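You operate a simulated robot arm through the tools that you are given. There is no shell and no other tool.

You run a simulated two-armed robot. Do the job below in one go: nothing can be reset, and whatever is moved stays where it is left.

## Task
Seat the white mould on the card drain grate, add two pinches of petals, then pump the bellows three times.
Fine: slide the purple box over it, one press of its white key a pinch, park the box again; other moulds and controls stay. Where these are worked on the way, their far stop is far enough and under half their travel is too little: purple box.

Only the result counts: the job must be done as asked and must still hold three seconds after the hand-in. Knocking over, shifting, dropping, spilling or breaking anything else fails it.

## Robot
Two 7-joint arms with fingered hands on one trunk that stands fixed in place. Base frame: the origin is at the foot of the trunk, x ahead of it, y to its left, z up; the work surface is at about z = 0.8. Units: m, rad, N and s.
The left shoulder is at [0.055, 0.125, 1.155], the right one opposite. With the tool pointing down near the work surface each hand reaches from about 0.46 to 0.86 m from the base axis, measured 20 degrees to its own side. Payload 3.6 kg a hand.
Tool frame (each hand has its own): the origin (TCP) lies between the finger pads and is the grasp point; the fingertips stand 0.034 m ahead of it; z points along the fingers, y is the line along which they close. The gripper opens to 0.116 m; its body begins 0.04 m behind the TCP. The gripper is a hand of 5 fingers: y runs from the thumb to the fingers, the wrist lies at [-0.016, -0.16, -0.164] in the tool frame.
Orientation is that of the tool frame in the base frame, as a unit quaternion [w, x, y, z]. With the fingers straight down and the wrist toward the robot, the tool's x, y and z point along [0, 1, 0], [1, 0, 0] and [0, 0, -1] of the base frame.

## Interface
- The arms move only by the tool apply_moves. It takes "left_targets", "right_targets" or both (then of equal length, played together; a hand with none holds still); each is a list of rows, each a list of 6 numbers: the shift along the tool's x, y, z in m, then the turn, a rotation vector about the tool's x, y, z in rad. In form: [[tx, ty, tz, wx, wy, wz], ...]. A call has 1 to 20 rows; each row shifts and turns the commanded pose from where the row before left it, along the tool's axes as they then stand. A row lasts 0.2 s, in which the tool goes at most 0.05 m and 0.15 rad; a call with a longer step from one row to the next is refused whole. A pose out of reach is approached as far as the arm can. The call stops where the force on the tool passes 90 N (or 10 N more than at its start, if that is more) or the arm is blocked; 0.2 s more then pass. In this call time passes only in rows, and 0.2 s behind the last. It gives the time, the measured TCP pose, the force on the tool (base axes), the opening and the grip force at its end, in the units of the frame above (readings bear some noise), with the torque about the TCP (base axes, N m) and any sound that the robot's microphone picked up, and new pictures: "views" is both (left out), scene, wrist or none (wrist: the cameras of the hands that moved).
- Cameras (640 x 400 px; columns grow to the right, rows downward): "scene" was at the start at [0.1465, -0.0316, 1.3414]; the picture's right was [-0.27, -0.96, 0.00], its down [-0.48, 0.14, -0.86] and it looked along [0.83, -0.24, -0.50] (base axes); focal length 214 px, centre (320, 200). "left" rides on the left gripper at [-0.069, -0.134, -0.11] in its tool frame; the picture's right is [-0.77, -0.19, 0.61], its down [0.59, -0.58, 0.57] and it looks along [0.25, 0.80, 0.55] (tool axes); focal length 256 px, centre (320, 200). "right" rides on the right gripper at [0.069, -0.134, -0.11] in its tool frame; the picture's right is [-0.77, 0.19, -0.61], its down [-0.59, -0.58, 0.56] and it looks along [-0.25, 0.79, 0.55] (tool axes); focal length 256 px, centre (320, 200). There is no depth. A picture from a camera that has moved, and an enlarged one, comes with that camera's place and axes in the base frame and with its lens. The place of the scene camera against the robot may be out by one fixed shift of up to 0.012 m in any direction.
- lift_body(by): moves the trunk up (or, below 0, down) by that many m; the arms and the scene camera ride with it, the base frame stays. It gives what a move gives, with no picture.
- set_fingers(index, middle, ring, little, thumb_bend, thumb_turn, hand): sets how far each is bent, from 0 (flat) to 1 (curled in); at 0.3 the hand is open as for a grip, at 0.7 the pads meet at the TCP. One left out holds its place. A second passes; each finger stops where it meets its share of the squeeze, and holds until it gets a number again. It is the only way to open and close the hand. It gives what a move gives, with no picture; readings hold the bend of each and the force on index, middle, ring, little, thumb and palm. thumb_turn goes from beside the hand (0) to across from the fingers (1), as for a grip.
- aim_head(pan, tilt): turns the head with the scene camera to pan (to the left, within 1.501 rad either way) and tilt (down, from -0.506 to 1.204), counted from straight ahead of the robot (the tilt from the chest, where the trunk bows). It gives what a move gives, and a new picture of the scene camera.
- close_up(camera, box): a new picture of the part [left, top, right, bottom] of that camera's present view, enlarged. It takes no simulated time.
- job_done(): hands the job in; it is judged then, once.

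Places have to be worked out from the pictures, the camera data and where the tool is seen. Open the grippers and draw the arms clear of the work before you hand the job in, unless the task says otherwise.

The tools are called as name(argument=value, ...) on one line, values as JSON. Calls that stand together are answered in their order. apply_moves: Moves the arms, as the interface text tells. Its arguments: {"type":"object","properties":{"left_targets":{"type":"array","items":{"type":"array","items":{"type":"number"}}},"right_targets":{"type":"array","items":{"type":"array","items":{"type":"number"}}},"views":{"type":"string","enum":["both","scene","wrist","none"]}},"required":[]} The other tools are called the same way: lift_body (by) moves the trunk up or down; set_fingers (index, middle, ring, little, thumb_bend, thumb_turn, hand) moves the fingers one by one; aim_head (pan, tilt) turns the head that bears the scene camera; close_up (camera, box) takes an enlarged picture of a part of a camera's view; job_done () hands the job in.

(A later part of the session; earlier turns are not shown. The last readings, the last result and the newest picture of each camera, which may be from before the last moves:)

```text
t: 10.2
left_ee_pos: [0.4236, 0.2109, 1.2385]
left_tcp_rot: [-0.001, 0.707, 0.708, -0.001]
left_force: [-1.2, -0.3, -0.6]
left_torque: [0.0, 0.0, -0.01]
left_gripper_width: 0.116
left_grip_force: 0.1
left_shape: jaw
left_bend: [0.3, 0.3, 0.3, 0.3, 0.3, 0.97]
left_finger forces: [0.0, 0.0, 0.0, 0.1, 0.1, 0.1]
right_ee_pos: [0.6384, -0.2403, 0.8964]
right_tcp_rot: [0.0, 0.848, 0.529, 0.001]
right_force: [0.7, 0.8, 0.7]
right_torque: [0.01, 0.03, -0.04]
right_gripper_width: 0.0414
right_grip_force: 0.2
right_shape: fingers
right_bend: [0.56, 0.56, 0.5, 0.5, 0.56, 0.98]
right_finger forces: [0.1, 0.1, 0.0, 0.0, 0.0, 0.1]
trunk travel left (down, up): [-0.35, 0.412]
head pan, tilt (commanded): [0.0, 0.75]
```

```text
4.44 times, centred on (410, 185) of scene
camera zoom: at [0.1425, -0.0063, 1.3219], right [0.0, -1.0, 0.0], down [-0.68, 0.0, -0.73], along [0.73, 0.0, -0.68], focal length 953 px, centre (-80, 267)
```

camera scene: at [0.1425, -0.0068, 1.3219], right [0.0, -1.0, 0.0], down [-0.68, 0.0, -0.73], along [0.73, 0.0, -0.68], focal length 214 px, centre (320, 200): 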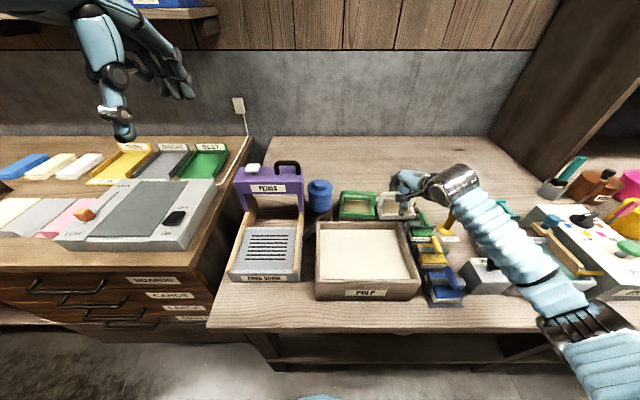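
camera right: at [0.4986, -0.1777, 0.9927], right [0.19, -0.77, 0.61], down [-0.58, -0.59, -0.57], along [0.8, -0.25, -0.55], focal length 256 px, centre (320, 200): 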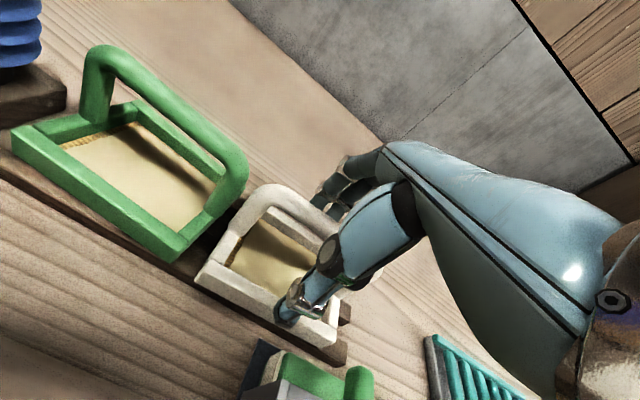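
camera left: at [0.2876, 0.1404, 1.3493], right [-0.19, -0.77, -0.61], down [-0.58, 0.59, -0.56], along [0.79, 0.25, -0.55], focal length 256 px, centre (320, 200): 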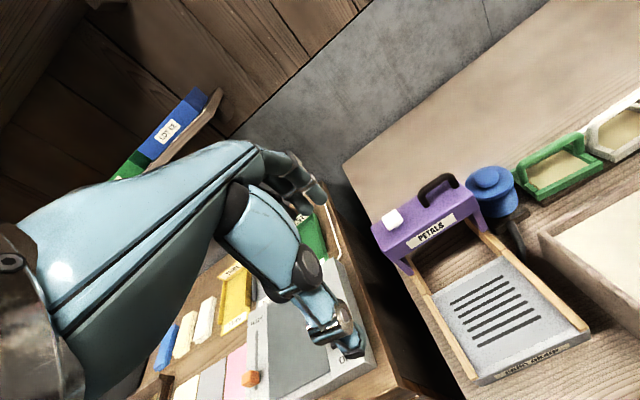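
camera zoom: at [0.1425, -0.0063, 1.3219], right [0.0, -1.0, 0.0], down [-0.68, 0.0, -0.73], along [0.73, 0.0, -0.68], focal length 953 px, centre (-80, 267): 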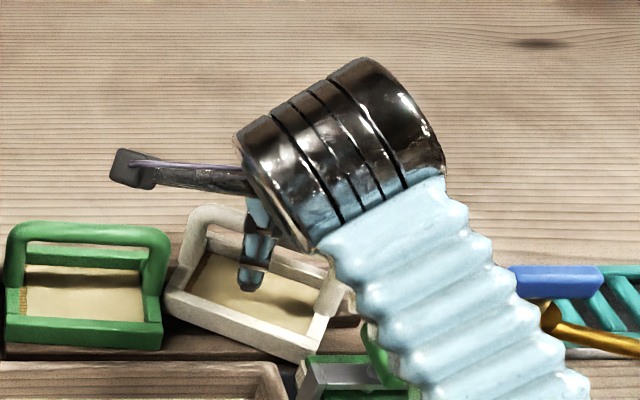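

The hand is aligned with the bar without contact. Now I'll pinch with index, middle and thumb only.

set_fingers(hand="right", index=0.66, middle=0.66, thumb_bend=0.66)

close_up(camera="right", box=[180, 160, 400, 360])

close_up(camera="left", box=[500, 60, 640, 180])

```text
t: 11.2
left_ee_pos: [0.4244, 0.2087, 1.2366]
left_tcp_rot: [-0.001, 0.706, 0.708, -0.001]
left_force: [0.9, 0.8, -0.4]
left_torque: [-0.01, 0.04, 0.0]
left_gripper_width: 0.1158
left_grip_force: 0.0
left_shape: jaw
left_bend: [0.3, 0.3, 0.3, 0.3, 0.3, 0.97]
left_finger forces: [0.1, 0.0, 0.0, 0.0, 0.0, 0.0]
right_ee_pos: [0.6388, -0.2413, 0.896]
right_tcp_rot: [0.001, 0.848, 0.53, 0.0]
right_force: [-1.0, -0.4, -0.6]
right_torque: [0.03, 0.03, -0.03]
right_gripper_width: 0.0138
right_grip_force: 0.1
right_shape: fingers
right_bend: [0.66, 0.66, 0.5, 0.5, 0.66, 0.99]
right_finger forces: [0.0, 0.1, 0.1, 0.1, 0.1, 0.1]
trunk travel left (down, up): [-0.35, 0.412]
head pan, tilt (commanded): [0.0, 0.75]
```

```text
2.00 times, centred on (290, 260) of right
camera zoom: at [0.5474, -0.1212, 1.0068], right [-0.17, -0.77, 0.61], down [-0.78, -0.28, -0.56], along [0.61, -0.57, -0.55], focal length 512 px, centre (380, 80)
```

zoom: 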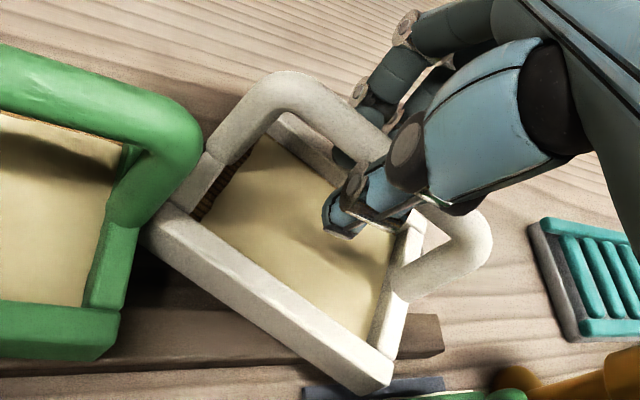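

```text
3.33 times, centred on (570, 120) of left
camera zoom: at [0.2895, 0.1402, 1.3492], right [-0.19, -0.77, -0.61], down [-0.58, 0.59, -0.56], along [0.79, 0.25, -0.56], focal length 853 px, centre (-513, 467)
```

zoom: 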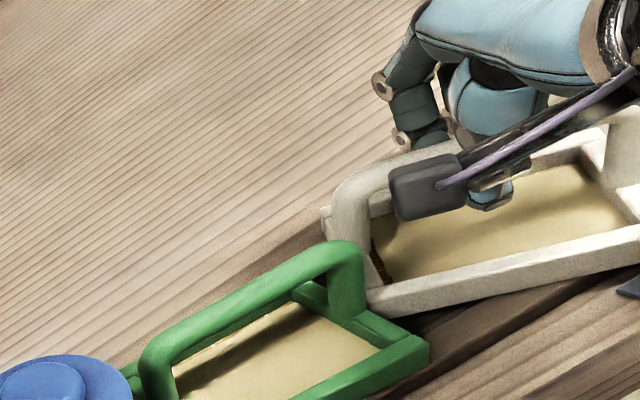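

Still no contact at a 14 mm opening; I'll close further to squeeze.

set_fingers(hand="right", index=0.8, middle=0.8, thumb_bend=0.8)

close_up(camera="right", box=[180, 160, 400, 360])

close_up(camera="left", box=[500, 60, 640, 180])

```text
t: 12.2
left_ee_pos: [0.4239, 0.2095, 1.2364]
left_tcp_rot: [-0.001, 0.707, 0.708, 0.0]
left_force: [0.2, -0.8, 0.0]
left_torque: [0.0, 0.03, 0.02]
left_gripper_width: 0.1158
left_grip_force: 0.0
left_shape: jaw
left_bend: [0.3, 0.3, 0.3, 0.3, 0.3, 0.97]
left_finger forces: [0.1, 0.0, 0.0, 0.1, 0.0, 0.0]
right_ee_pos: [0.6383, -0.2418, 0.896]
right_tcp_rot: [0.001, 0.848, 0.53, 0.0]
right_force: [0.4, 0.4, -0.9]
right_torque: [0.0, -0.02, 0.01]
right_gripper_width: 0.0
right_grip_force: 0.2
right_shape: fingers
right_bend: [0.75, 0.8, 0.5, 0.5, 0.76, 1.0]
right_finger forces: [0.0, 0.9, 0.0, 0.0, 0.1, 0.0]
trunk travel left (down, up): [-0.35, 0.412]
head pan, tilt (commanded): [0.0, 0.75]
```

```text
2.00 times, centred on (290, 260) of right
camera zoom: at [0.5474, -0.1212, 1.0068], right [-0.17, -0.77, 0.61], down [-0.78, -0.28, -0.56], along [0.61, -0.57, -0.55], focal length 512 px, centre (380, 80)
```

zoom: 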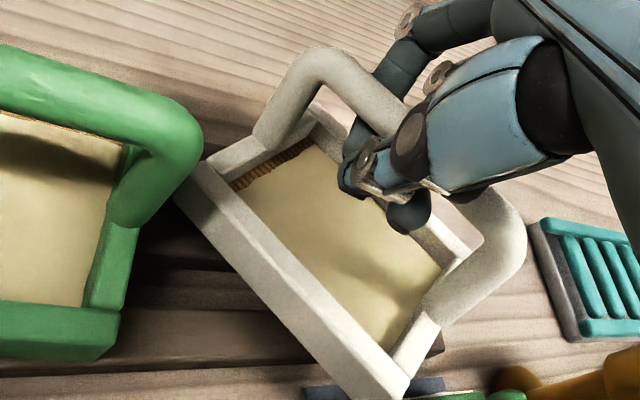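

```text
3.33 times, centred on (570, 120) of left
camera zoom: at [0.2895, 0.1402, 1.3491], right [-0.19, -0.77, -0.61], down [-0.58, 0.59, -0.56], along [0.79, 0.25, -0.56], focal length 853 px, centre (-513, 467)
```

zoom: 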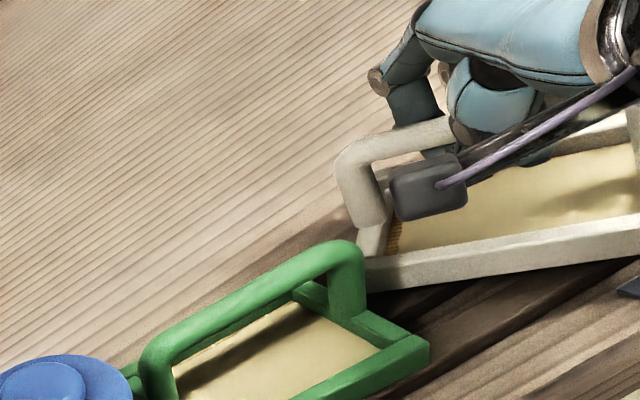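

The fingertips have hooked under the bar and the mould is caged between thumb and two fingers. I'll lift gently by 2 cm and look.

apply_moves(right_targets=[[0, 0, -0.007, 0, 0, 0], [0, 0, -0.007, 0, 0, 0], [0, 0, -0.007, 0, 0, 0]], views="both")

close_up(camera="right", box=[180, 160, 400, 360])

close_up(camera="left", box=[500, 60, 640, 180])

close_up(camera="scene", box=[370, 140, 450, 230])

```text
t: 13.0
left_ee_pos: [0.4242, 0.2099, 1.2376]
left_tcp_rot: [0.0, 0.706, 0.708, 0.0]
left_force: [0.5, 0.1, -0.4]
left_torque: [-0.01, -0.04, -0.02]
left_gripper_width: 0.1158
left_grip_force: 0.1
left_shape: jaw
left_bend: [0.3, 0.3, 0.3, 0.3, 0.3, 0.97]
left_finger forces: [0.0, 0.0, 0.1, 0.0, 0.0, 0.0]
right_ee_pos: [0.6385, -0.243, 0.9167]
right_tcp_rot: [0.0, 0.848, 0.531, -0.001]
right_force: [0.3, 0.0, -0.3]
right_torque: [0.0, -0.02, 0.05]
right_gripper_width: 0.0
right_grip_force: 0.2
right_shape: fingers
right_bend: [0.75, 0.8, 0.5, 0.5, 0.76, 1.0]
right_finger forces: [0.0, 0.9, 0.0, 0.1, 0.0, 0.0]
trunk travel left (down, up): [-0.35, 0.412]
head pan, tilt (commanded): [0.0, 0.75]
camera scene: at [0.1424, -0.0067, 1.3219], right [0.0, -1.0, 0.0], down [-0.68, 0.0, -0.73], along [0.73, 0.0, -0.68], focal length 214 px, centre (320, 200)
camera right: at [0.5482, -0.122, 1.0274], right [-0.17, -0.77, 0.61], down [-0.78, -0.28, -0.56], along [0.61, -0.57, -0.55], focal length 256 px, centre (320, 200)
```

scene: 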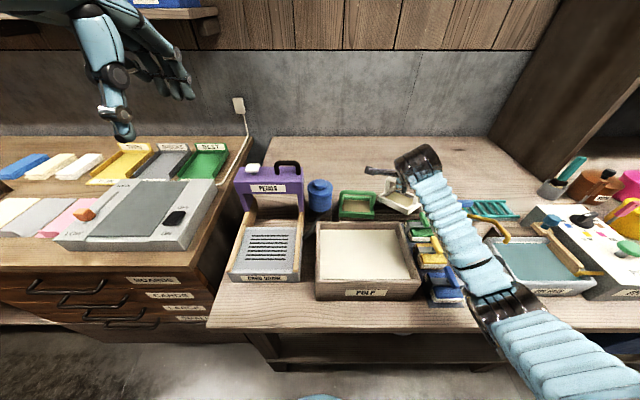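
right: 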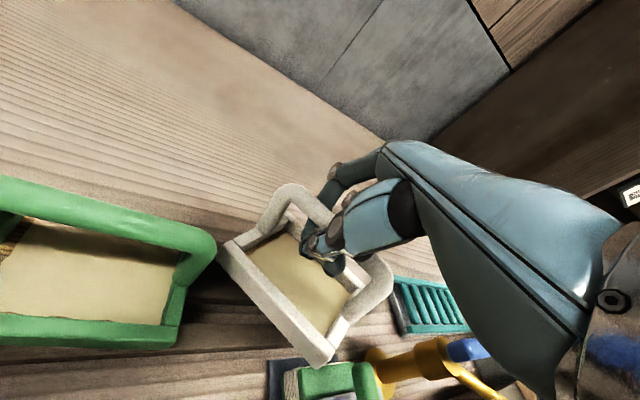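

```text
2.00 times, centred on (290, 260) of right
camera zoom: at [0.5482, -0.122, 1.0274], right [-0.17, -0.77, 0.61], down [-0.78, -0.28, -0.56], along [0.61, -0.57, -0.55], focal length 512 px, centre (380, 80)
```

zoom: 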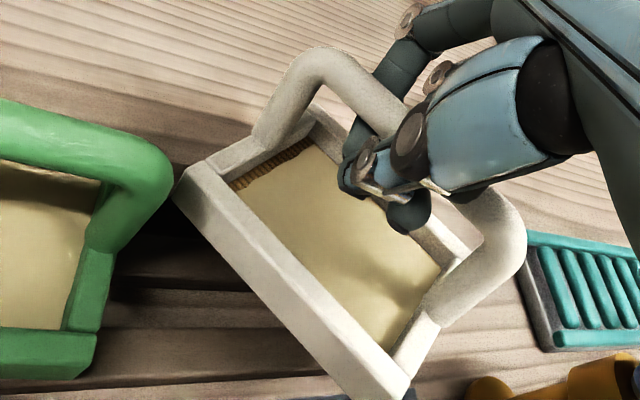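

```text
3.33 times, centred on (570, 120) of left
camera zoom: at [0.2895, 0.1403, 1.3491], right [-0.19, -0.77, -0.61], down [-0.58, 0.59, -0.56], along [0.79, 0.25, -0.56], focal length 853 px, centre (-513, 467)
```

zoom: 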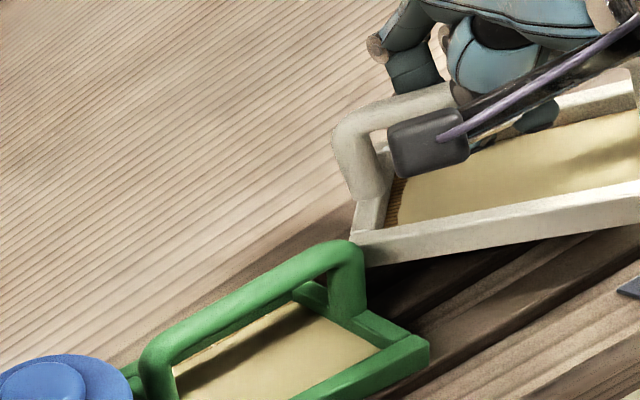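

```text
4.44 times, centred on (410, 185) of scene
camera zoom: at [0.1424, -0.0067, 1.3219], right [0.0, -1.0, 0.0], down [-0.68, 0.0, -0.73], along [0.73, 0.0, -0.68], focal length 953 px, centre (-80, 267)
```

zoom: 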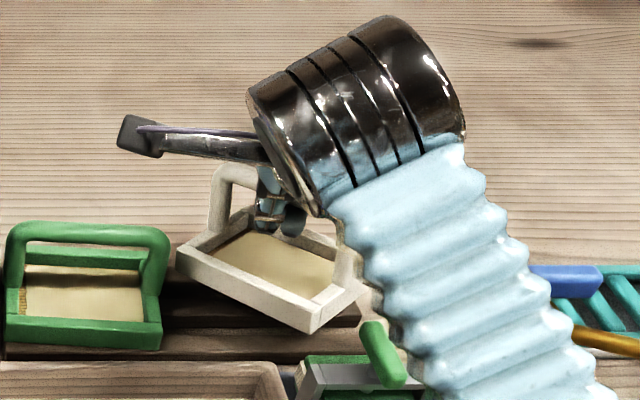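

The mould rises rigidly with the hand. I'll lift it on to z≈1.06 while shifting the left hand leftward out of the way.

apply_moves(right_targets=[[0, 0, -0.02, 0, 0, 0], [0, 0, -0.025, 0, 0, 0], [0, 0, -0.025, 0, 0, 0], [0, 0, -0.025, 0, 0, 0], [0, 0, -0.025, 0, 0, 0], [0, 0, -0.02, 0, 0, 0]], left_targets=[[0.035, 0, 0, 0, 0, 0], [0.035, 0, 0, 0, 0, 0], [0.035, 0, 0, 0, 0, 0], [0.035, 0, 0, 0, 0, 0], [0.035, 0, 0, 0, 0, 0], [0.035, 0, 0, 0, 0, 0]], views="both")

close_up(camera="right", box=[180, 160, 400, 360])

close_up(camera="scene", box=[330, 100, 470, 250])

```text
t: 14.4
left_ee_pos: [0.4248, 0.4226, 1.2368]
left_tcp_rot: [0.0, 0.707, 0.707, 0.0]
left_force: [-0.2, -0.1, 0.3]
left_torque: [-0.02, 0.03, -0.04]
left_gripper_width: 0.1159
left_grip_force: 0.2
left_shape: jaw
left_bend: [0.3, 0.3, 0.3, 0.3, 0.3, 0.97]
left_finger forces: [0.1, 0.0, 0.0, 0.0, 0.1, 0.0]
right_ee_pos: [0.6385, -0.2409, 1.0586]
right_tcp_rot: [0.0, 0.848, 0.53, 0.0]
right_force: [-0.8, 0.1, -1.2]
right_torque: [0.0, -0.01, 0.0]
right_gripper_width: 0.0
right_grip_force: 0.3
right_shape: fingers
right_bend: [0.75, 0.8, 0.5, 0.5, 0.76, 1.0]
right_finger forces: [0.0, 0.9, 0.0, 0.0, 0.0, 0.0]
trunk travel left (down, up): [-0.35, 0.412]
head pan, tilt (commanded): [0.0, 0.75]
camera scene: at [0.1425, -0.0055, 1.3219], right [0.0, -1.0, 0.0], down [-0.68, 0.0, -0.73], along [0.73, 0.0, -0.68], focal length 214 px, centre (320, 200)
camera right: at [0.5489, -0.1192, 1.1693], right [-0.17, -0.77, 0.61], down [-0.78, -0.28, -0.56], along [0.61, -0.57, -0.55], focal length 256 px, centre (320, 200)
camera left: at [0.2897, 0.3541, 1.3487], right [-0.19, -0.77, -0.61], down [-0.58, 0.59, -0.56], along [0.79, 0.25, -0.56], focal length 256 px, centre (320, 200)
```

scene: 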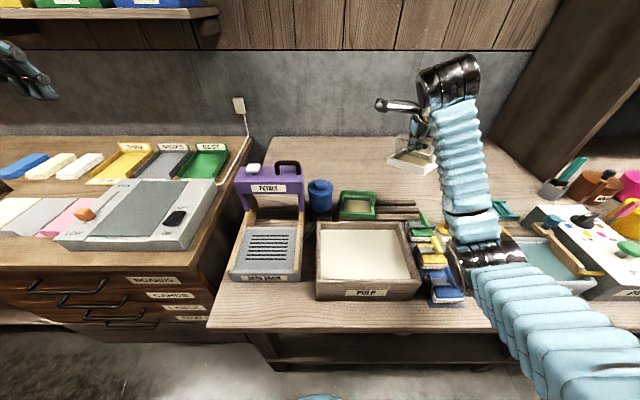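
right: 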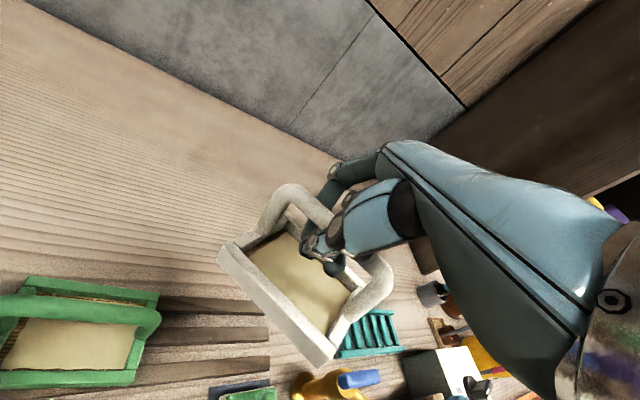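
left: 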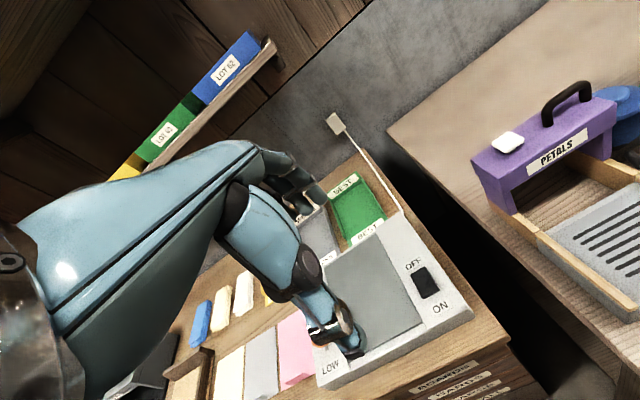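

```text
2.00 times, centred on (290, 260) of right
camera zoom: at [0.5489, -0.1192, 1.1693], right [-0.17, -0.77, 0.61], down [-0.78, -0.28, -0.56], along [0.61, -0.57, -0.55], focal length 512 px, centre (380, 80)
```

zoom: 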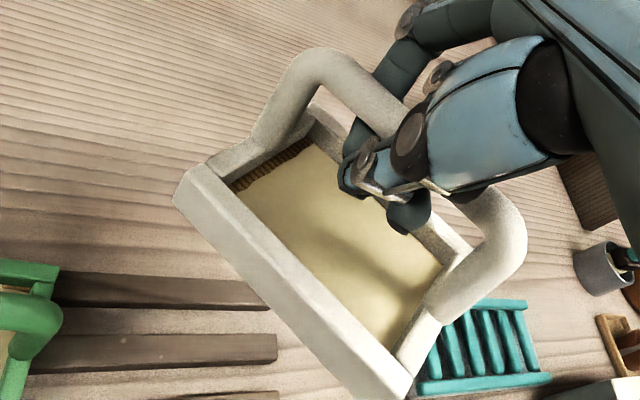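

```text
2.67 times, centred on (400, 175) of scene
camera zoom: at [0.1425, -0.0055, 1.3219], right [0.0, -1.0, 0.0], down [-0.68, 0.0, -0.73], along [0.73, 0.0, -0.68], focal length 572 px, centre (107, 267)
```

zoom: 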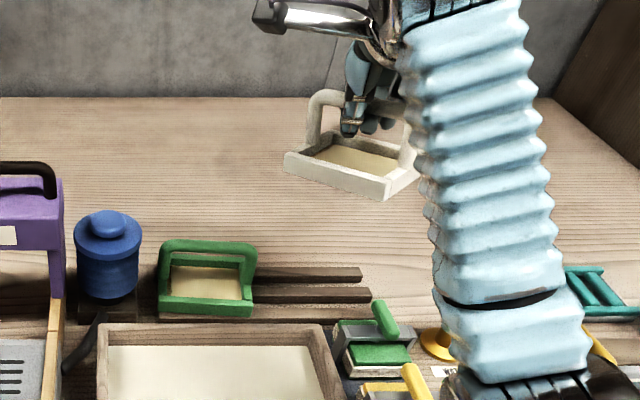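

The hold is rigid. From the wrist view the mould's centre is at about (-0.009, 0.006) in the tool with 10.5° yaw, so I'll turn the hand back by 0.635 rad to bring the bar along y.

apply_moves(right_targets=[[0, 0, 0, 0, 0, -0.1], [0, 0, 0, 0, 0, -0.11], [0, 0, -0.005, 0, 0, -0.11], [0, 0, -0.005, 0, 0, -0.11], [0, 0, 0, 0, 0, -0.11], [0, 0, 0, 0, 0, -0.095]], views="both")

close_up(camera="scene", box=[330, 100, 470, 250])

close_up(camera="right", box=[180, 160, 400, 360])

```text
t: 15.8
left_ee_pos: [0.4241, 0.4208, 1.2374]
left_tcp_rot: [-0.001, 0.706, 0.708, 0.0]
left_force: [1.5, -0.2, -1.2]
left_torque: [0.04, -0.02, 0.0]
left_gripper_width: 0.1156
left_grip_force: 0.0
left_shape: jaw
left_bend: [0.3, 0.3, 0.3, 0.3, 0.3, 0.97]
left_finger forces: [0.0, 0.1, 0.1, 0.0, 0.0, 0.0]
right_ee_pos: [0.6394, -0.2435, 1.0674]
right_tcp_rot: [0.0, 0.639, 0.769, 0.0]
right_force: [0.5, 0.0, -1.6]
right_torque: [0.0, 0.0, 0.0]
right_gripper_width: 0.0001
right_grip_force: 0.7
right_shape: fingers
right_bend: [0.75, 0.8, 0.5, 0.5, 0.76, 1.0]
right_finger forces: [0.0, 1.0, 0.0, 0.0, 0.1, 0.1]
trunk travel left (down, up): [-0.35, 0.412]
head pan, tilt (commanded): [0.0, 0.75]
camera scene: at [0.1424, -0.0069, 1.3219], right [0.0, -1.0, 0.0], down [-0.68, 0.0, -0.73], along [0.73, 0.0, -0.68], focal length 214 px, centre (320, 200)
camera right: at [0.4948, -0.1991, 1.1783], right [0.32, -0.72, 0.61], down [-0.46, -0.68, -0.56], along [0.83, -0.1, -0.55], focal length 256 px, centre (320, 200)
```

scene: 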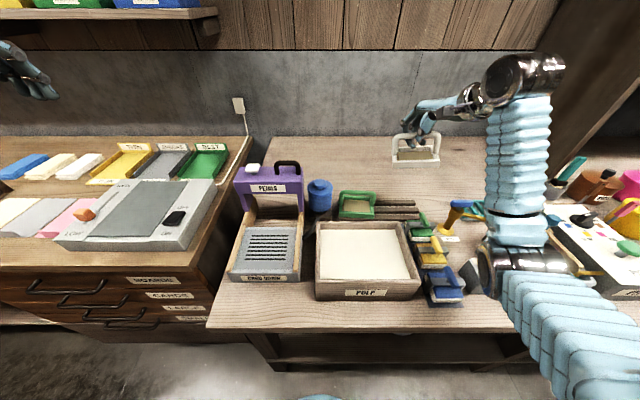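
right: 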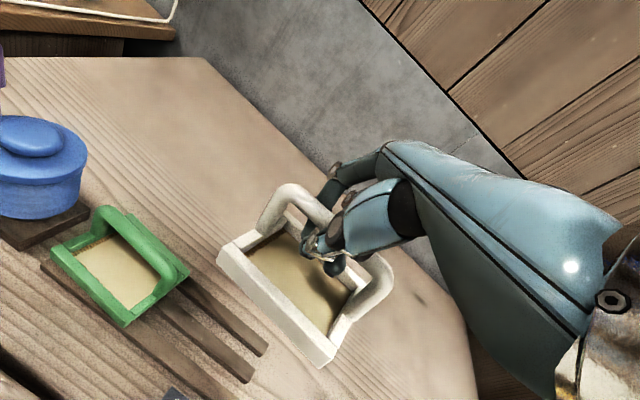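

```text
2.67 times, centred on (400, 175) of scene
camera zoom: at [0.1424, -0.0069, 1.3219], right [0.0, -1.0, 0.0], down [-0.68, 0.0, -0.73], along [0.73, 0.0, -0.68], focal length 572 px, centre (107, 267)
```

zoom: 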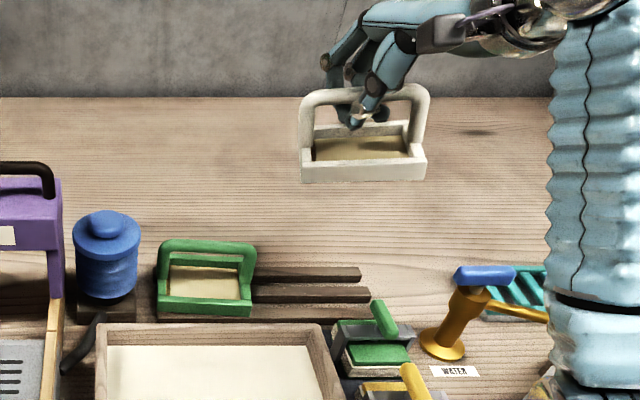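

```text
2.00 times, centred on (290, 260) of right
camera zoom: at [0.4948, -0.1991, 1.1783], right [0.32, -0.72, 0.61], down [-0.46, -0.68, -0.56], along [0.83, -0.1, -0.55], focal length 512 px, centre (380, 80)
```

zoom: 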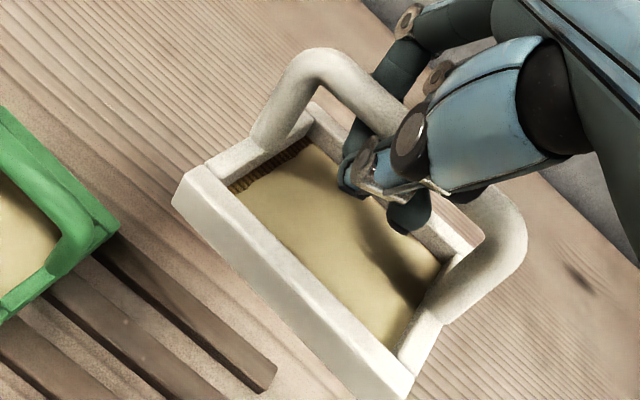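

In the scene view the mould hangs level, with about 3° too much turn. I'll correct that and carry it over above the grate at the same height.

apply_moves(right_targets=[[0, 0, 0, 0, 0, 0.055], [0.0338, -0.0103, 0, 0, 0, 0], [0.0338, -0.0103, 0, 0, 0, 0], [0.0338, -0.0103, 0, 0, 0, 0], [0.0338, -0.0103, 0, 0, 0, 0], [0.0338, -0.0103, 0, 0, 0, 0], [0.0338, -0.0103, 0, 0, 0, 0], [0.0338, -0.0103, 0, 0, 0, 0], [0.0338, -0.0103, 0, 0, 0, 0], [0.0338, -0.0103, 0, 0, 0, 0], [0.0338, -0.0103, 0, 0, 0, 0], [0.0338, -0.0103, 0, 0, 0, 0], [0.0338, -0.0103, 0, 0, 0, 0]], views="both")

close_up(camera="scene", box=[200, 130, 360, 300])

close_up(camera="right", box=[100, 130, 420, 400])

close_up(camera="left", box=[420, 60, 640, 320])

```text
t: 18.6
left_ee_pos: [0.4234, 0.4238, 1.2366]
left_tcp_rot: [0.0, 0.706, 0.708, -0.001]
left_force: [-0.3, 0.0, 0.4]
left_torque: [0.02, -0.01, -0.01]
left_gripper_width: 0.1157
left_grip_force: 0.1
left_shape: jaw
left_bend: [0.3, 0.3, 0.3, 0.3, 0.3, 0.97]
left_finger forces: [0.0, 0.0, 0.0, 0.0, 0.1, 0.0]
right_ee_pos: [0.4627, 0.1484, 1.0663]
right_tcp_rot: [0.001, 0.66, 0.751, -0.001]
right_force: [0.7, 0.1, -1.2]
right_torque: [0.01, -0.01, -0.03]
right_gripper_width: 0.0
right_grip_force: 0.3
right_shape: fingers
right_bend: [0.75, 0.8, 0.5, 0.5, 0.76, 1.0]
right_finger forces: [0.1, 1.0, 0.1, 0.0, 0.1, 0.1]
trunk travel left (down, up): [-0.35, 0.412]
head pan, tilt (commanded): [0.0, 0.75]
camera scene: at [0.1423, -0.0045, 1.322], right [0.0, -1.0, 0.0], down [-0.68, 0.0, -0.73], along [0.73, 0.0, -0.68], focal length 214 px, centre (320, 200)
camera right: at [0.321, 0.2003, 1.1775], right [0.28, -0.74, 0.61], down [-0.5, -0.66, -0.56], along [0.82, -0.15, -0.55], focal length 256 px, centre (320, 200)
```

scene: 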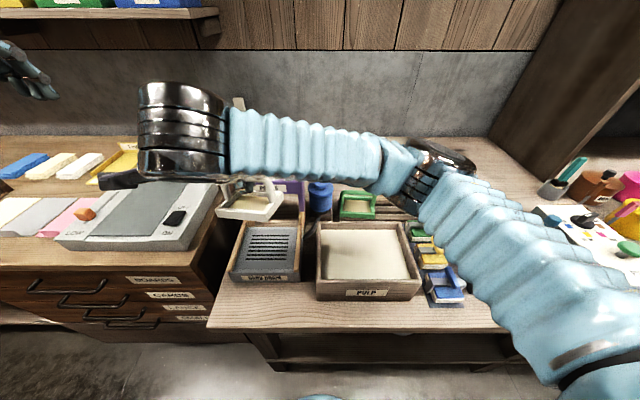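
right: 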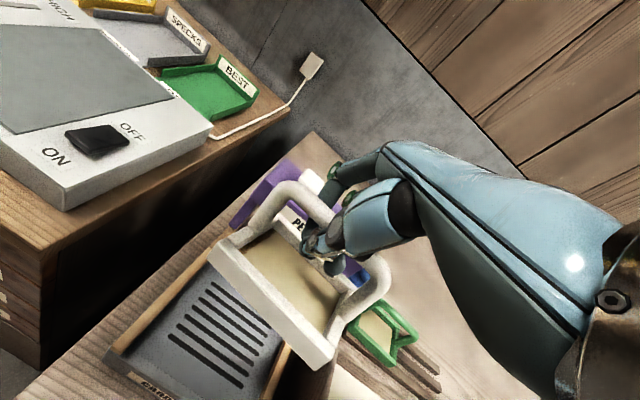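

```text
2.35 times, centred on (280, 215) of scene
camera zoom: at [0.1423, -0.0045, 1.322], right [0.0, -1.0, 0.0], down [-0.68, 0.0, -0.73], along [0.73, 0.0, -0.68], focal length 505 px, centre (414, 165)
```

zoom: 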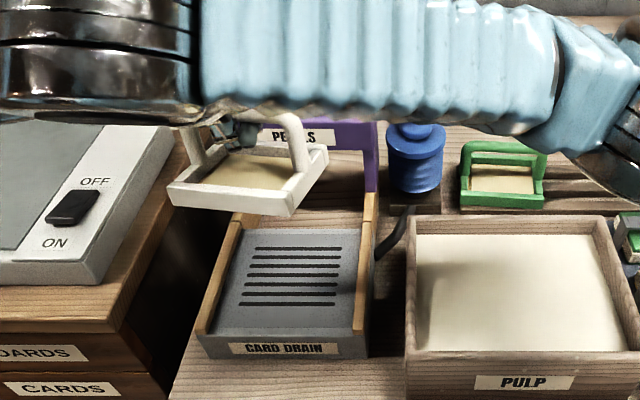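

```text
1.48 times, centred on (260, 265) of right
camera zoom: at [0.321, 0.2003, 1.1775], right [0.28, -0.74, 0.61], down [-0.5, -0.66, -0.56], along [0.82, -0.15, -0.55], focal length 379 px, centre (409, 104)
```

zoom: 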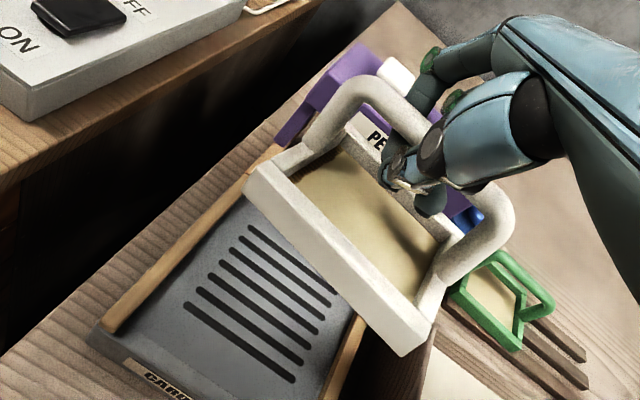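

```text
1.54 times, centred on (530, 190) of left
camera zoom: at [0.2895, 0.3546, 1.3487], right [-0.19, -0.77, -0.61], down [-0.58, 0.59, -0.57], along [0.79, 0.25, -0.56], focal length 394 px, centre (-3, 215)
```

zoom: 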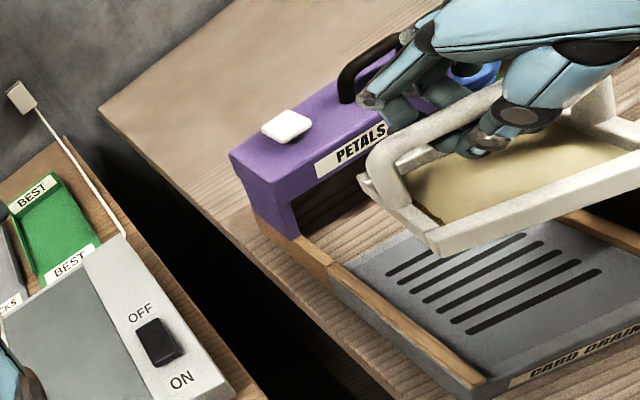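

The mould hangs above the rear of the grate and seems slightly turned or tilted. I'll zoom to measure that before lowering.

close_up(camera="scene", box=[215, 170, 305, 290])

close_up(camera="right", box=[180, 160, 400, 360])

close_up(camera="left", box=[540, 60, 640, 200])

```text
3.33 times, centred on (260, 230) of scene
camera zoom: at [0.1423, -0.0045, 1.322], right [0.0, -1.0, 0.0], down [-0.68, 0.0, -0.73], along [0.73, 0.0, -0.68], focal length 715 px, centre (520, 100)
```

zoom: 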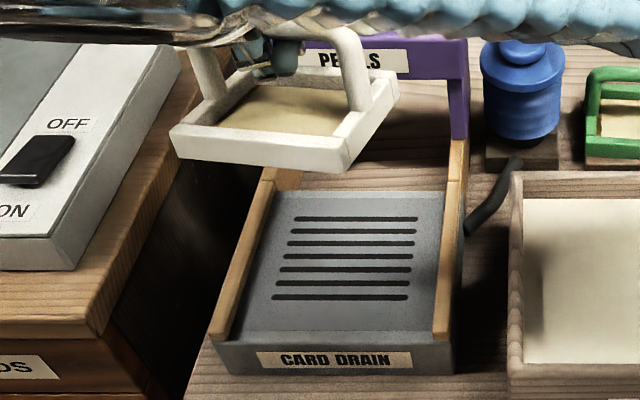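

```text
2.00 times, centred on (290, 260) of right
camera zoom: at [0.321, 0.2003, 1.1775], right [0.28, -0.74, 0.61], down [-0.5, -0.66, -0.56], along [0.82, -0.15, -0.55], focal length 512 px, centre (380, 80)
```

zoom: 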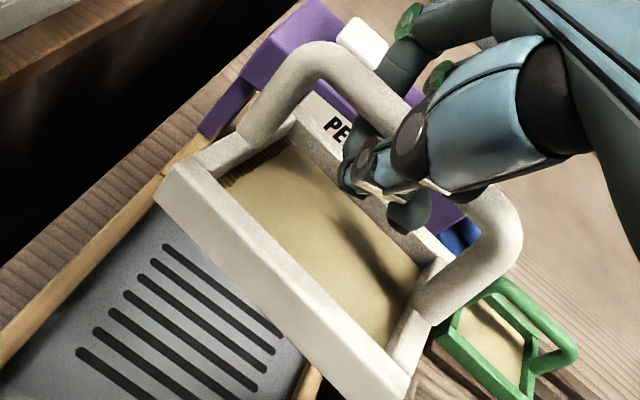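

```text
2.86 times, centred on (590, 130) of left
camera zoom: at [0.2895, 0.3546, 1.3487], right [-0.19, -0.77, -0.61], down [-0.58, 0.59, -0.57], along [0.79, 0.25, -0.56], focal length 731 px, centre (-451, 400)
```

zoom: 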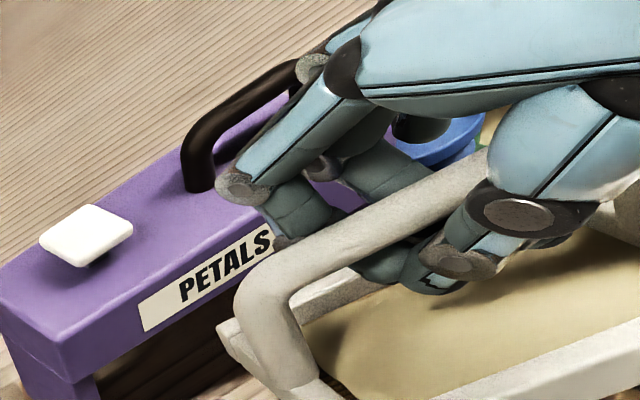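

The mould's pose in the grip changed a little during the carry, perhaps still swinging. I'll hold still for a second and re-measure.

apply_moves(right_targets=[[0, 0, 0, 0, 0, 0], [0, 0, 0, 0, 0, 0], [0, 0, 0, 0, 0, 0], [0, 0, 0, 0, 0, 0]], views="none")

close_up(camera="scene", box=[215, 170, 305, 290])

close_up(camera="right", box=[180, 160, 400, 360])

close_up(camera="left", box=[500, 80, 640, 260])

```text
t: 19.6
left_ee_pos: [0.4239, 0.4224, 1.2364]
left_tcp_rot: [0.001, 0.707, 0.707, 0.0]
left_force: [-0.7, 0.2, 0.6]
left_torque: [0.0, -0.04, 0.0]
left_gripper_width: 0.1158
left_grip_force: 0.0
left_shape: jaw
left_bend: [0.3, 0.3, 0.3, 0.3, 0.3, 0.97]
left_finger forces: [0.0, 0.0, 0.0, 0.0, 0.0, 0.0]
right_ee_pos: [0.4631, 0.1453, 1.0669]
right_tcp_rot: [0.0, 0.662, 0.75, -0.001]
right_force: [-0.3, -0.2, -1.2]
right_torque: [-0.02, -0.02, 0.01]
right_gripper_width: 0.0
right_grip_force: 0.6
right_shape: fingers
right_bend: [0.75, 0.8, 0.5, 0.5, 0.76, 1.0]
right_finger forces: [0.0, 0.7, 0.0, 0.1, 0.1, 0.0]
trunk travel left (down, up): [-0.35, 0.412]
head pan, tilt (commanded): [0.0, 0.75]
```

```text
3.33 times, centred on (260, 230) of scene
camera zoom: at [0.1426, -0.006, 1.3219], right [0.0, -1.0, 0.0], down [-0.68, 0.0, -0.73], along [0.73, 0.0, -0.68], focal length 715 px, centre (520, 100)
```

zoom: 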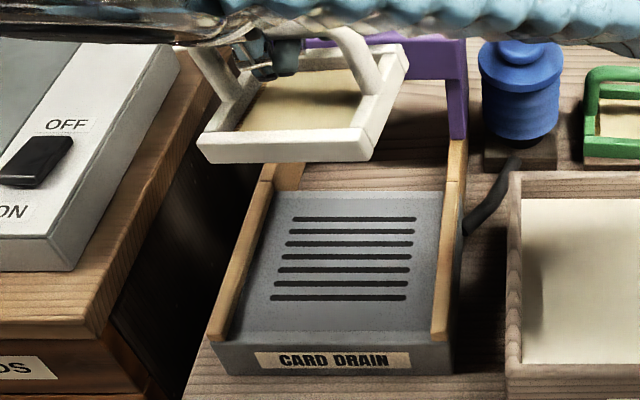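

```text
2.00 times, centred on (290, 260) of right
camera zoom: at [0.3216, 0.1985, 1.1776], right [0.28, -0.74, 0.61], down [-0.5, -0.66, -0.56], along [0.82, -0.15, -0.55], focal length 512 px, centre (380, 80)
```

zoom: 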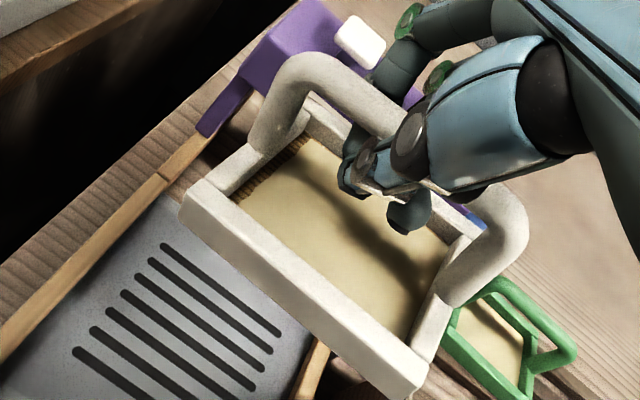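

```text
2.22 times, centred on (570, 170) of left
camera zoom: at [0.29, 0.353, 1.349], right [-0.19, -0.77, -0.61], down [-0.58, 0.59, -0.56], along [0.79, 0.25, -0.56], focal length 569 px, centre (-236, 267)
```

zoom: 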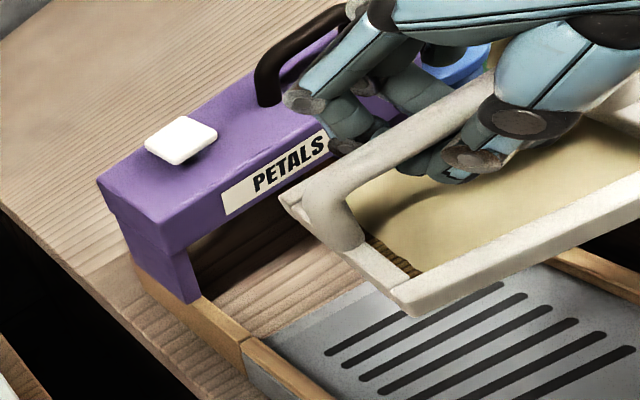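

The mould was swinging gently in the loose hook grip and now hangs straight. I'll wait two more seconds for it to settle.

apply_moves(right_targets=[[0, 0, 0, 0, 0, 0], [0, 0, 0, 0, 0, 0], [0, 0, 0, 0, 0, 0], [0, 0, 0, 0, 0, 0], [0, 0, 0, 0, 0, 0], [0, 0, 0, 0, 0, 0], [0, 0, 0, 0, 0, 0], [0, 0, 0, 0, 0, 0], [0, 0, 0, 0, 0, 0], [0, 0, 0, 0, 0, 0]], views="none")

close_up(camera="scene", box=[215, 170, 305, 290])

close_up(camera="right", box=[180, 160, 400, 360])

close_up(camera="left", box=[500, 80, 640, 260])

```text
t: 21.8
left_ee_pos: [0.4247, 0.4222, 1.2367]
left_tcp_rot: [-0.001, 0.707, 0.707, -0.001]
left_force: [-0.8, 0.1, 0.2]
left_torque: [-0.02, -0.01, 0.02]
left_gripper_width: 0.1158
left_grip_force: 0.0
left_shape: jaw
left_bend: [0.3, 0.3, 0.3, 0.3, 0.3, 0.97]
left_finger forces: [0.1, 0.1, 0.0, 0.0, 0.0, 0.0]
right_ee_pos: [0.4625, 0.1466, 1.065]
right_tcp_rot: [-0.001, 0.662, 0.75, 0.0]
right_force: [-0.2, 0.4, -1.1]
right_torque: [0.0, 0.0, 0.0]
right_gripper_width: 0.0
right_grip_force: 0.7
right_shape: fingers
right_bend: [0.75, 0.8, 0.5, 0.5, 0.76, 1.0]
right_finger forces: [0.0, 0.9, 0.0, 0.0, 0.1, 0.0]
trunk travel left (down, up): [-0.35, 0.412]
head pan, tilt (commanded): [0.0, 0.75]
```

```text
3.33 times, centred on (260, 230) of scene
camera zoom: at [0.1426, -0.006, 1.3219], right [0.0, -1.0, 0.0], down [-0.68, 0.0, -0.73], along [0.73, 0.0, -0.68], focal length 715 px, centre (520, 100)
```

zoom: 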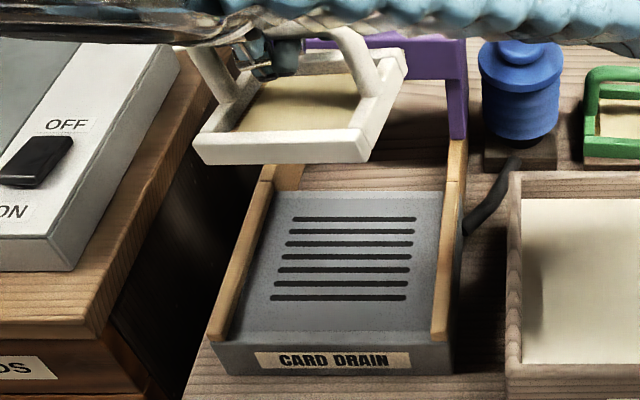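

```text
2.00 times, centred on (290, 260) of right
camera zoom: at [0.3216, 0.1985, 1.1776], right [0.28, -0.74, 0.61], down [-0.5, -0.66, -0.56], along [0.82, -0.15, -0.55], focal length 512 px, centre (380, 80)
```

zoom: 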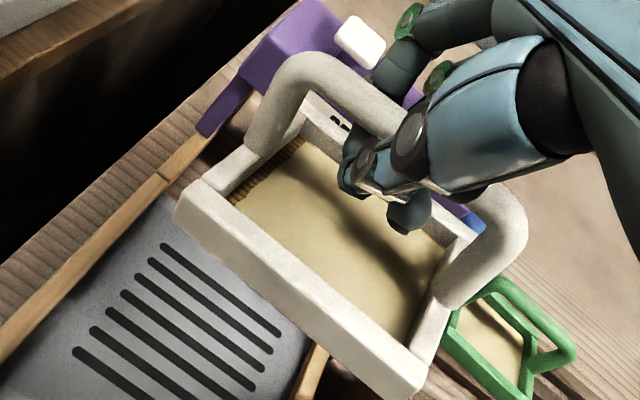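

```text
2.22 times, centred on (570, 170) of left
camera zoom: at [0.29, 0.353, 1.349], right [-0.19, -0.77, -0.61], down [-0.58, 0.59, -0.56], along [0.79, 0.25, -0.56], focal length 569 px, centre (-236, 267)
```

zoom: 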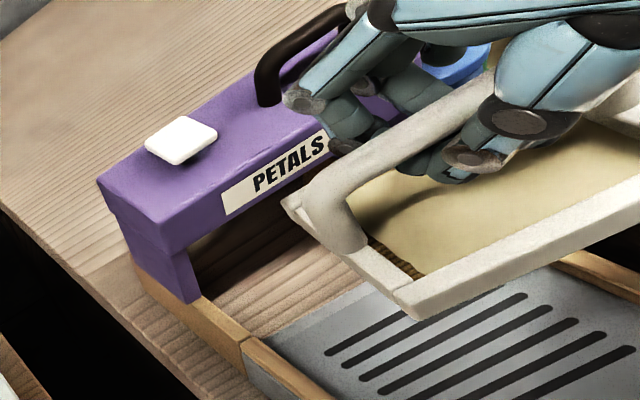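

It has settled, hanging almost straight; by the scene view its centre is near (0.461, 0.137). I'll lower it slowly to just above the rails, easing 5 mm forward, and check alignment there.

apply_moves(right_targets=[[0, 0.002, 0.008, 0, 0, 0], [0, 0.003, 0.016, 0, 0, 0], [0, 0, 0.02, 0, 0, 0], [0, 0, 0.02, 0, 0, 0], [0, 0, 0.02, 0, 0, 0], [0, 0, 0.02, 0, 0, 0], [0, 0, 0.016, 0, 0, 0], [0, 0, 0.008, 0, 0, 0], [0, 0, 0, 0, 0, 0], [0, 0, 0, 0, 0, 0]], views="both")

close_up(camera="scene", box=[215, 170, 305, 290])

close_up(camera="right", box=[120, 160, 400, 400])

close_up(camera="left", box=[480, 100, 640, 340])

```text
t: 24.0
left_ee_pos: [0.425, 0.4214, 1.2368]
left_tcp_rot: [0.0, 0.707, 0.708, -0.001]
left_force: [0.2, 0.3, -0.1]
left_torque: [0.03, 0.04, 0.02]
left_gripper_width: 0.1157
left_grip_force: 0.1
left_shape: jaw
left_bend: [0.3, 0.3, 0.3, 0.3, 0.3, 0.97]
left_finger forces: [0.1, 0.0, 0.0, 0.0, 0.0, 0.0]
right_ee_pos: [0.4691, 0.1464, 0.9384]
right_tcp_rot: [-0.002, 0.661, 0.75, 0.0]
right_force: [-0.9, 1.2, -0.6]
right_torque: [0.02, 0.0, -0.02]
right_gripper_width: 0.0
right_grip_force: 0.4
right_shape: fingers
right_bend: [0.75, 0.8, 0.5, 0.5, 0.76, 1.0]
right_finger forces: [0.1, 0.9, 0.0, 0.1, 0.0, 0.0]
trunk travel left (down, up): [-0.35, 0.412]
head pan, tilt (commanded): [0.0, 0.75]
camera scene: at [0.1426, -0.006, 1.3219], right [0.0, -1.0, 0.0], down [-0.68, 0.0, -0.73], along [0.73, 0.0, -0.68], focal length 214 px, centre (320, 200)
camera right: at [0.3276, 0.1981, 1.0491], right [0.28, -0.74, 0.61], down [-0.5, -0.66, -0.56], along [0.82, -0.15, -0.55], focal length 256 px, centre (320, 200)
```

scene: 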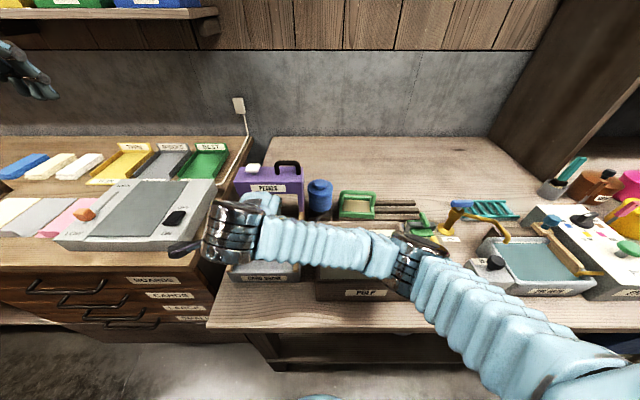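
right: 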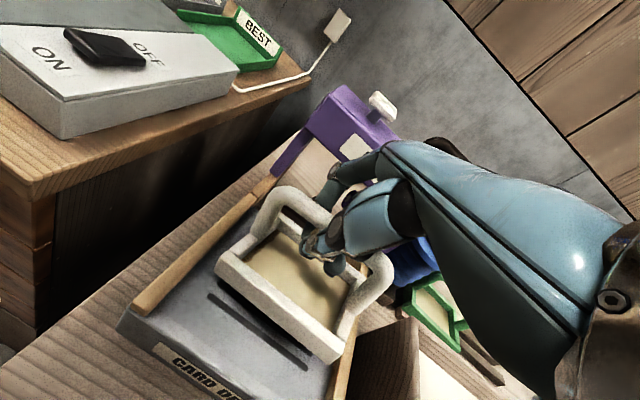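

```text
3.33 times, centred on (260, 230) of scene
camera zoom: at [0.1426, -0.006, 1.3219], right [0.0, -1.0, 0.0], down [-0.68, 0.0, -0.73], along [0.73, 0.0, -0.68], focal length 715 px, centre (520, 100)
```

zoom: 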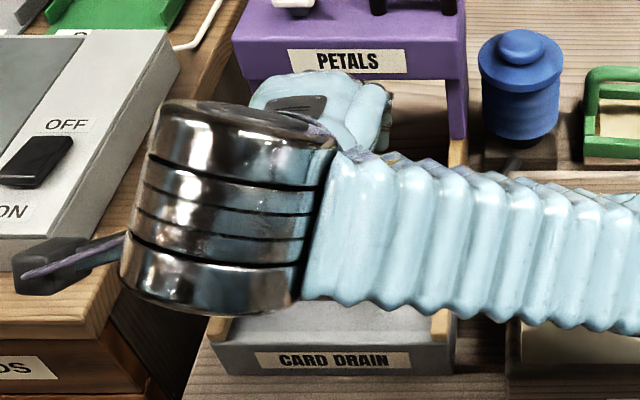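

```text
1.67 times, centred on (260, 280) of right
camera zoom: at [0.3276, 0.1981, 1.0491], right [0.28, -0.74, 0.61], down [-0.5, -0.66, -0.56], along [0.82, -0.15, -0.55], focal length 427 px, centre (420, 67)
```

zoom: 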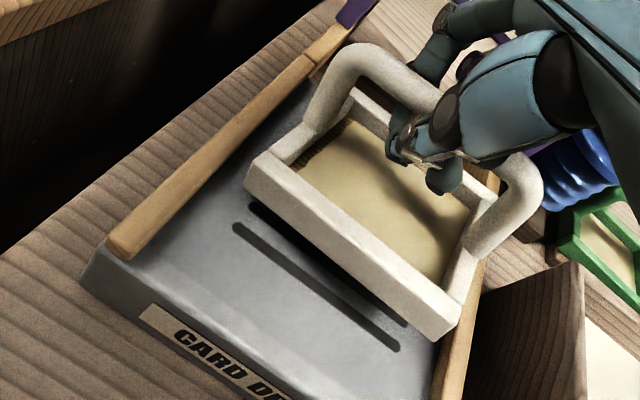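

```text
1.67 times, centred on (560, 220) of left
camera zoom: at [0.29, 0.353, 1.349], right [-0.19, -0.77, -0.61], down [-0.58, 0.59, -0.56], along [0.79, 0.25, -0.56], focal length 427 px, centre (-80, 167)
```

zoom: 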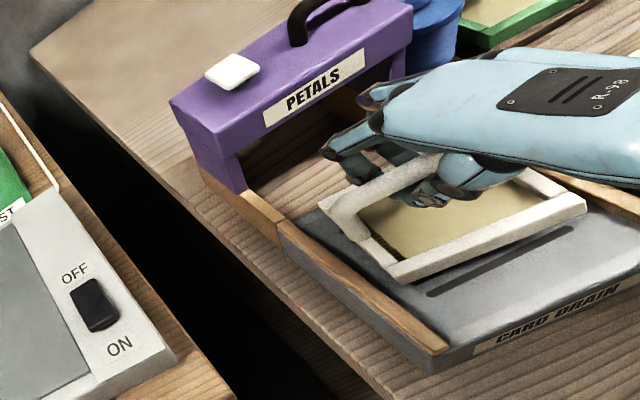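

In the wrist view the mould's front edge runs parallel to the slots, its centre (~0.475, 0.132) over the slot centre, about 4 cm above the grate. I'll lower it slowly.

apply_moves(right_targets=[[0, 0, 0.01, 0, 0, 0], [0, 0, 0.01, 0, 0, 0], [0, 0, 0.008, 0, 0, 0], [0, 0, 0.005, 0, 0, 0]], views="none")

close_up(camera="right", box=[120, 160, 400, 400])

close_up(camera="left", box=[480, 100, 640, 340])

```text
t: 25.0
left_ee_pos: [0.4249, 0.4223, 1.2378]
left_tcp_rot: [-0.001, 0.706, 0.708, -0.001]
left_force: [0.4, 0.5, 0.0]
left_torque: [0.0, 0.04, 0.0]
left_gripper_width: 0.116
left_grip_force: 0.1
left_shape: jaw
left_bend: [0.3, 0.3, 0.3, 0.3, 0.3, 0.97]
left_finger forces: [0.1, 0.0, 0.0, 0.0, 0.0, 0.1]
right_ee_pos: [0.4687, 0.1463, 0.9076]
right_tcp_rot: [-0.001, 0.661, 0.75, -0.001]
right_force: [0.7, 0.0, -0.2]
right_torque: [0.0, 0.03, 0.02]
right_gripper_width: 0.0
right_grip_force: 0.0
right_shape: fingers
right_bend: [0.75, 0.8, 0.5, 0.5, 0.76, 1.0]
right_finger forces: [0.0, 0.1, 0.1, 0.1, 0.1, 0.0]
trunk travel left (down, up): [-0.35, 0.412]
head pan, tilt (commanded): [0.0, 0.75]
```

```text
1.67 times, centred on (260, 280) of right
camera zoom: at [0.3271, 0.1977, 1.0183], right [0.28, -0.74, 0.61], down [-0.5, -0.66, -0.56], along [0.82, -0.14, -0.55], focal length 427 px, centre (420, 67)
```

zoom: 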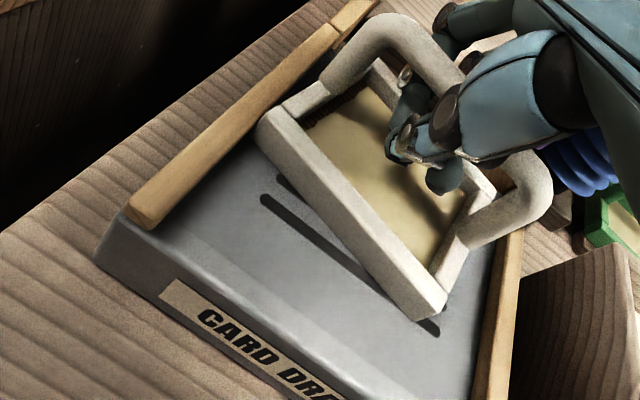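

```text
1.67 times, centred on (560, 220) of left
camera zoom: at [0.2899, 0.3529, 1.349], right [-0.19, -0.77, -0.61], down [-0.58, 0.59, -0.56], along [0.79, 0.25, -0.56], focal length 427 px, centre (-80, 167)
```

zoom: 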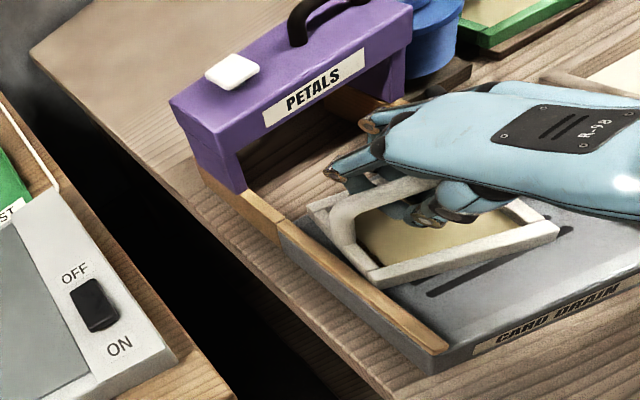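

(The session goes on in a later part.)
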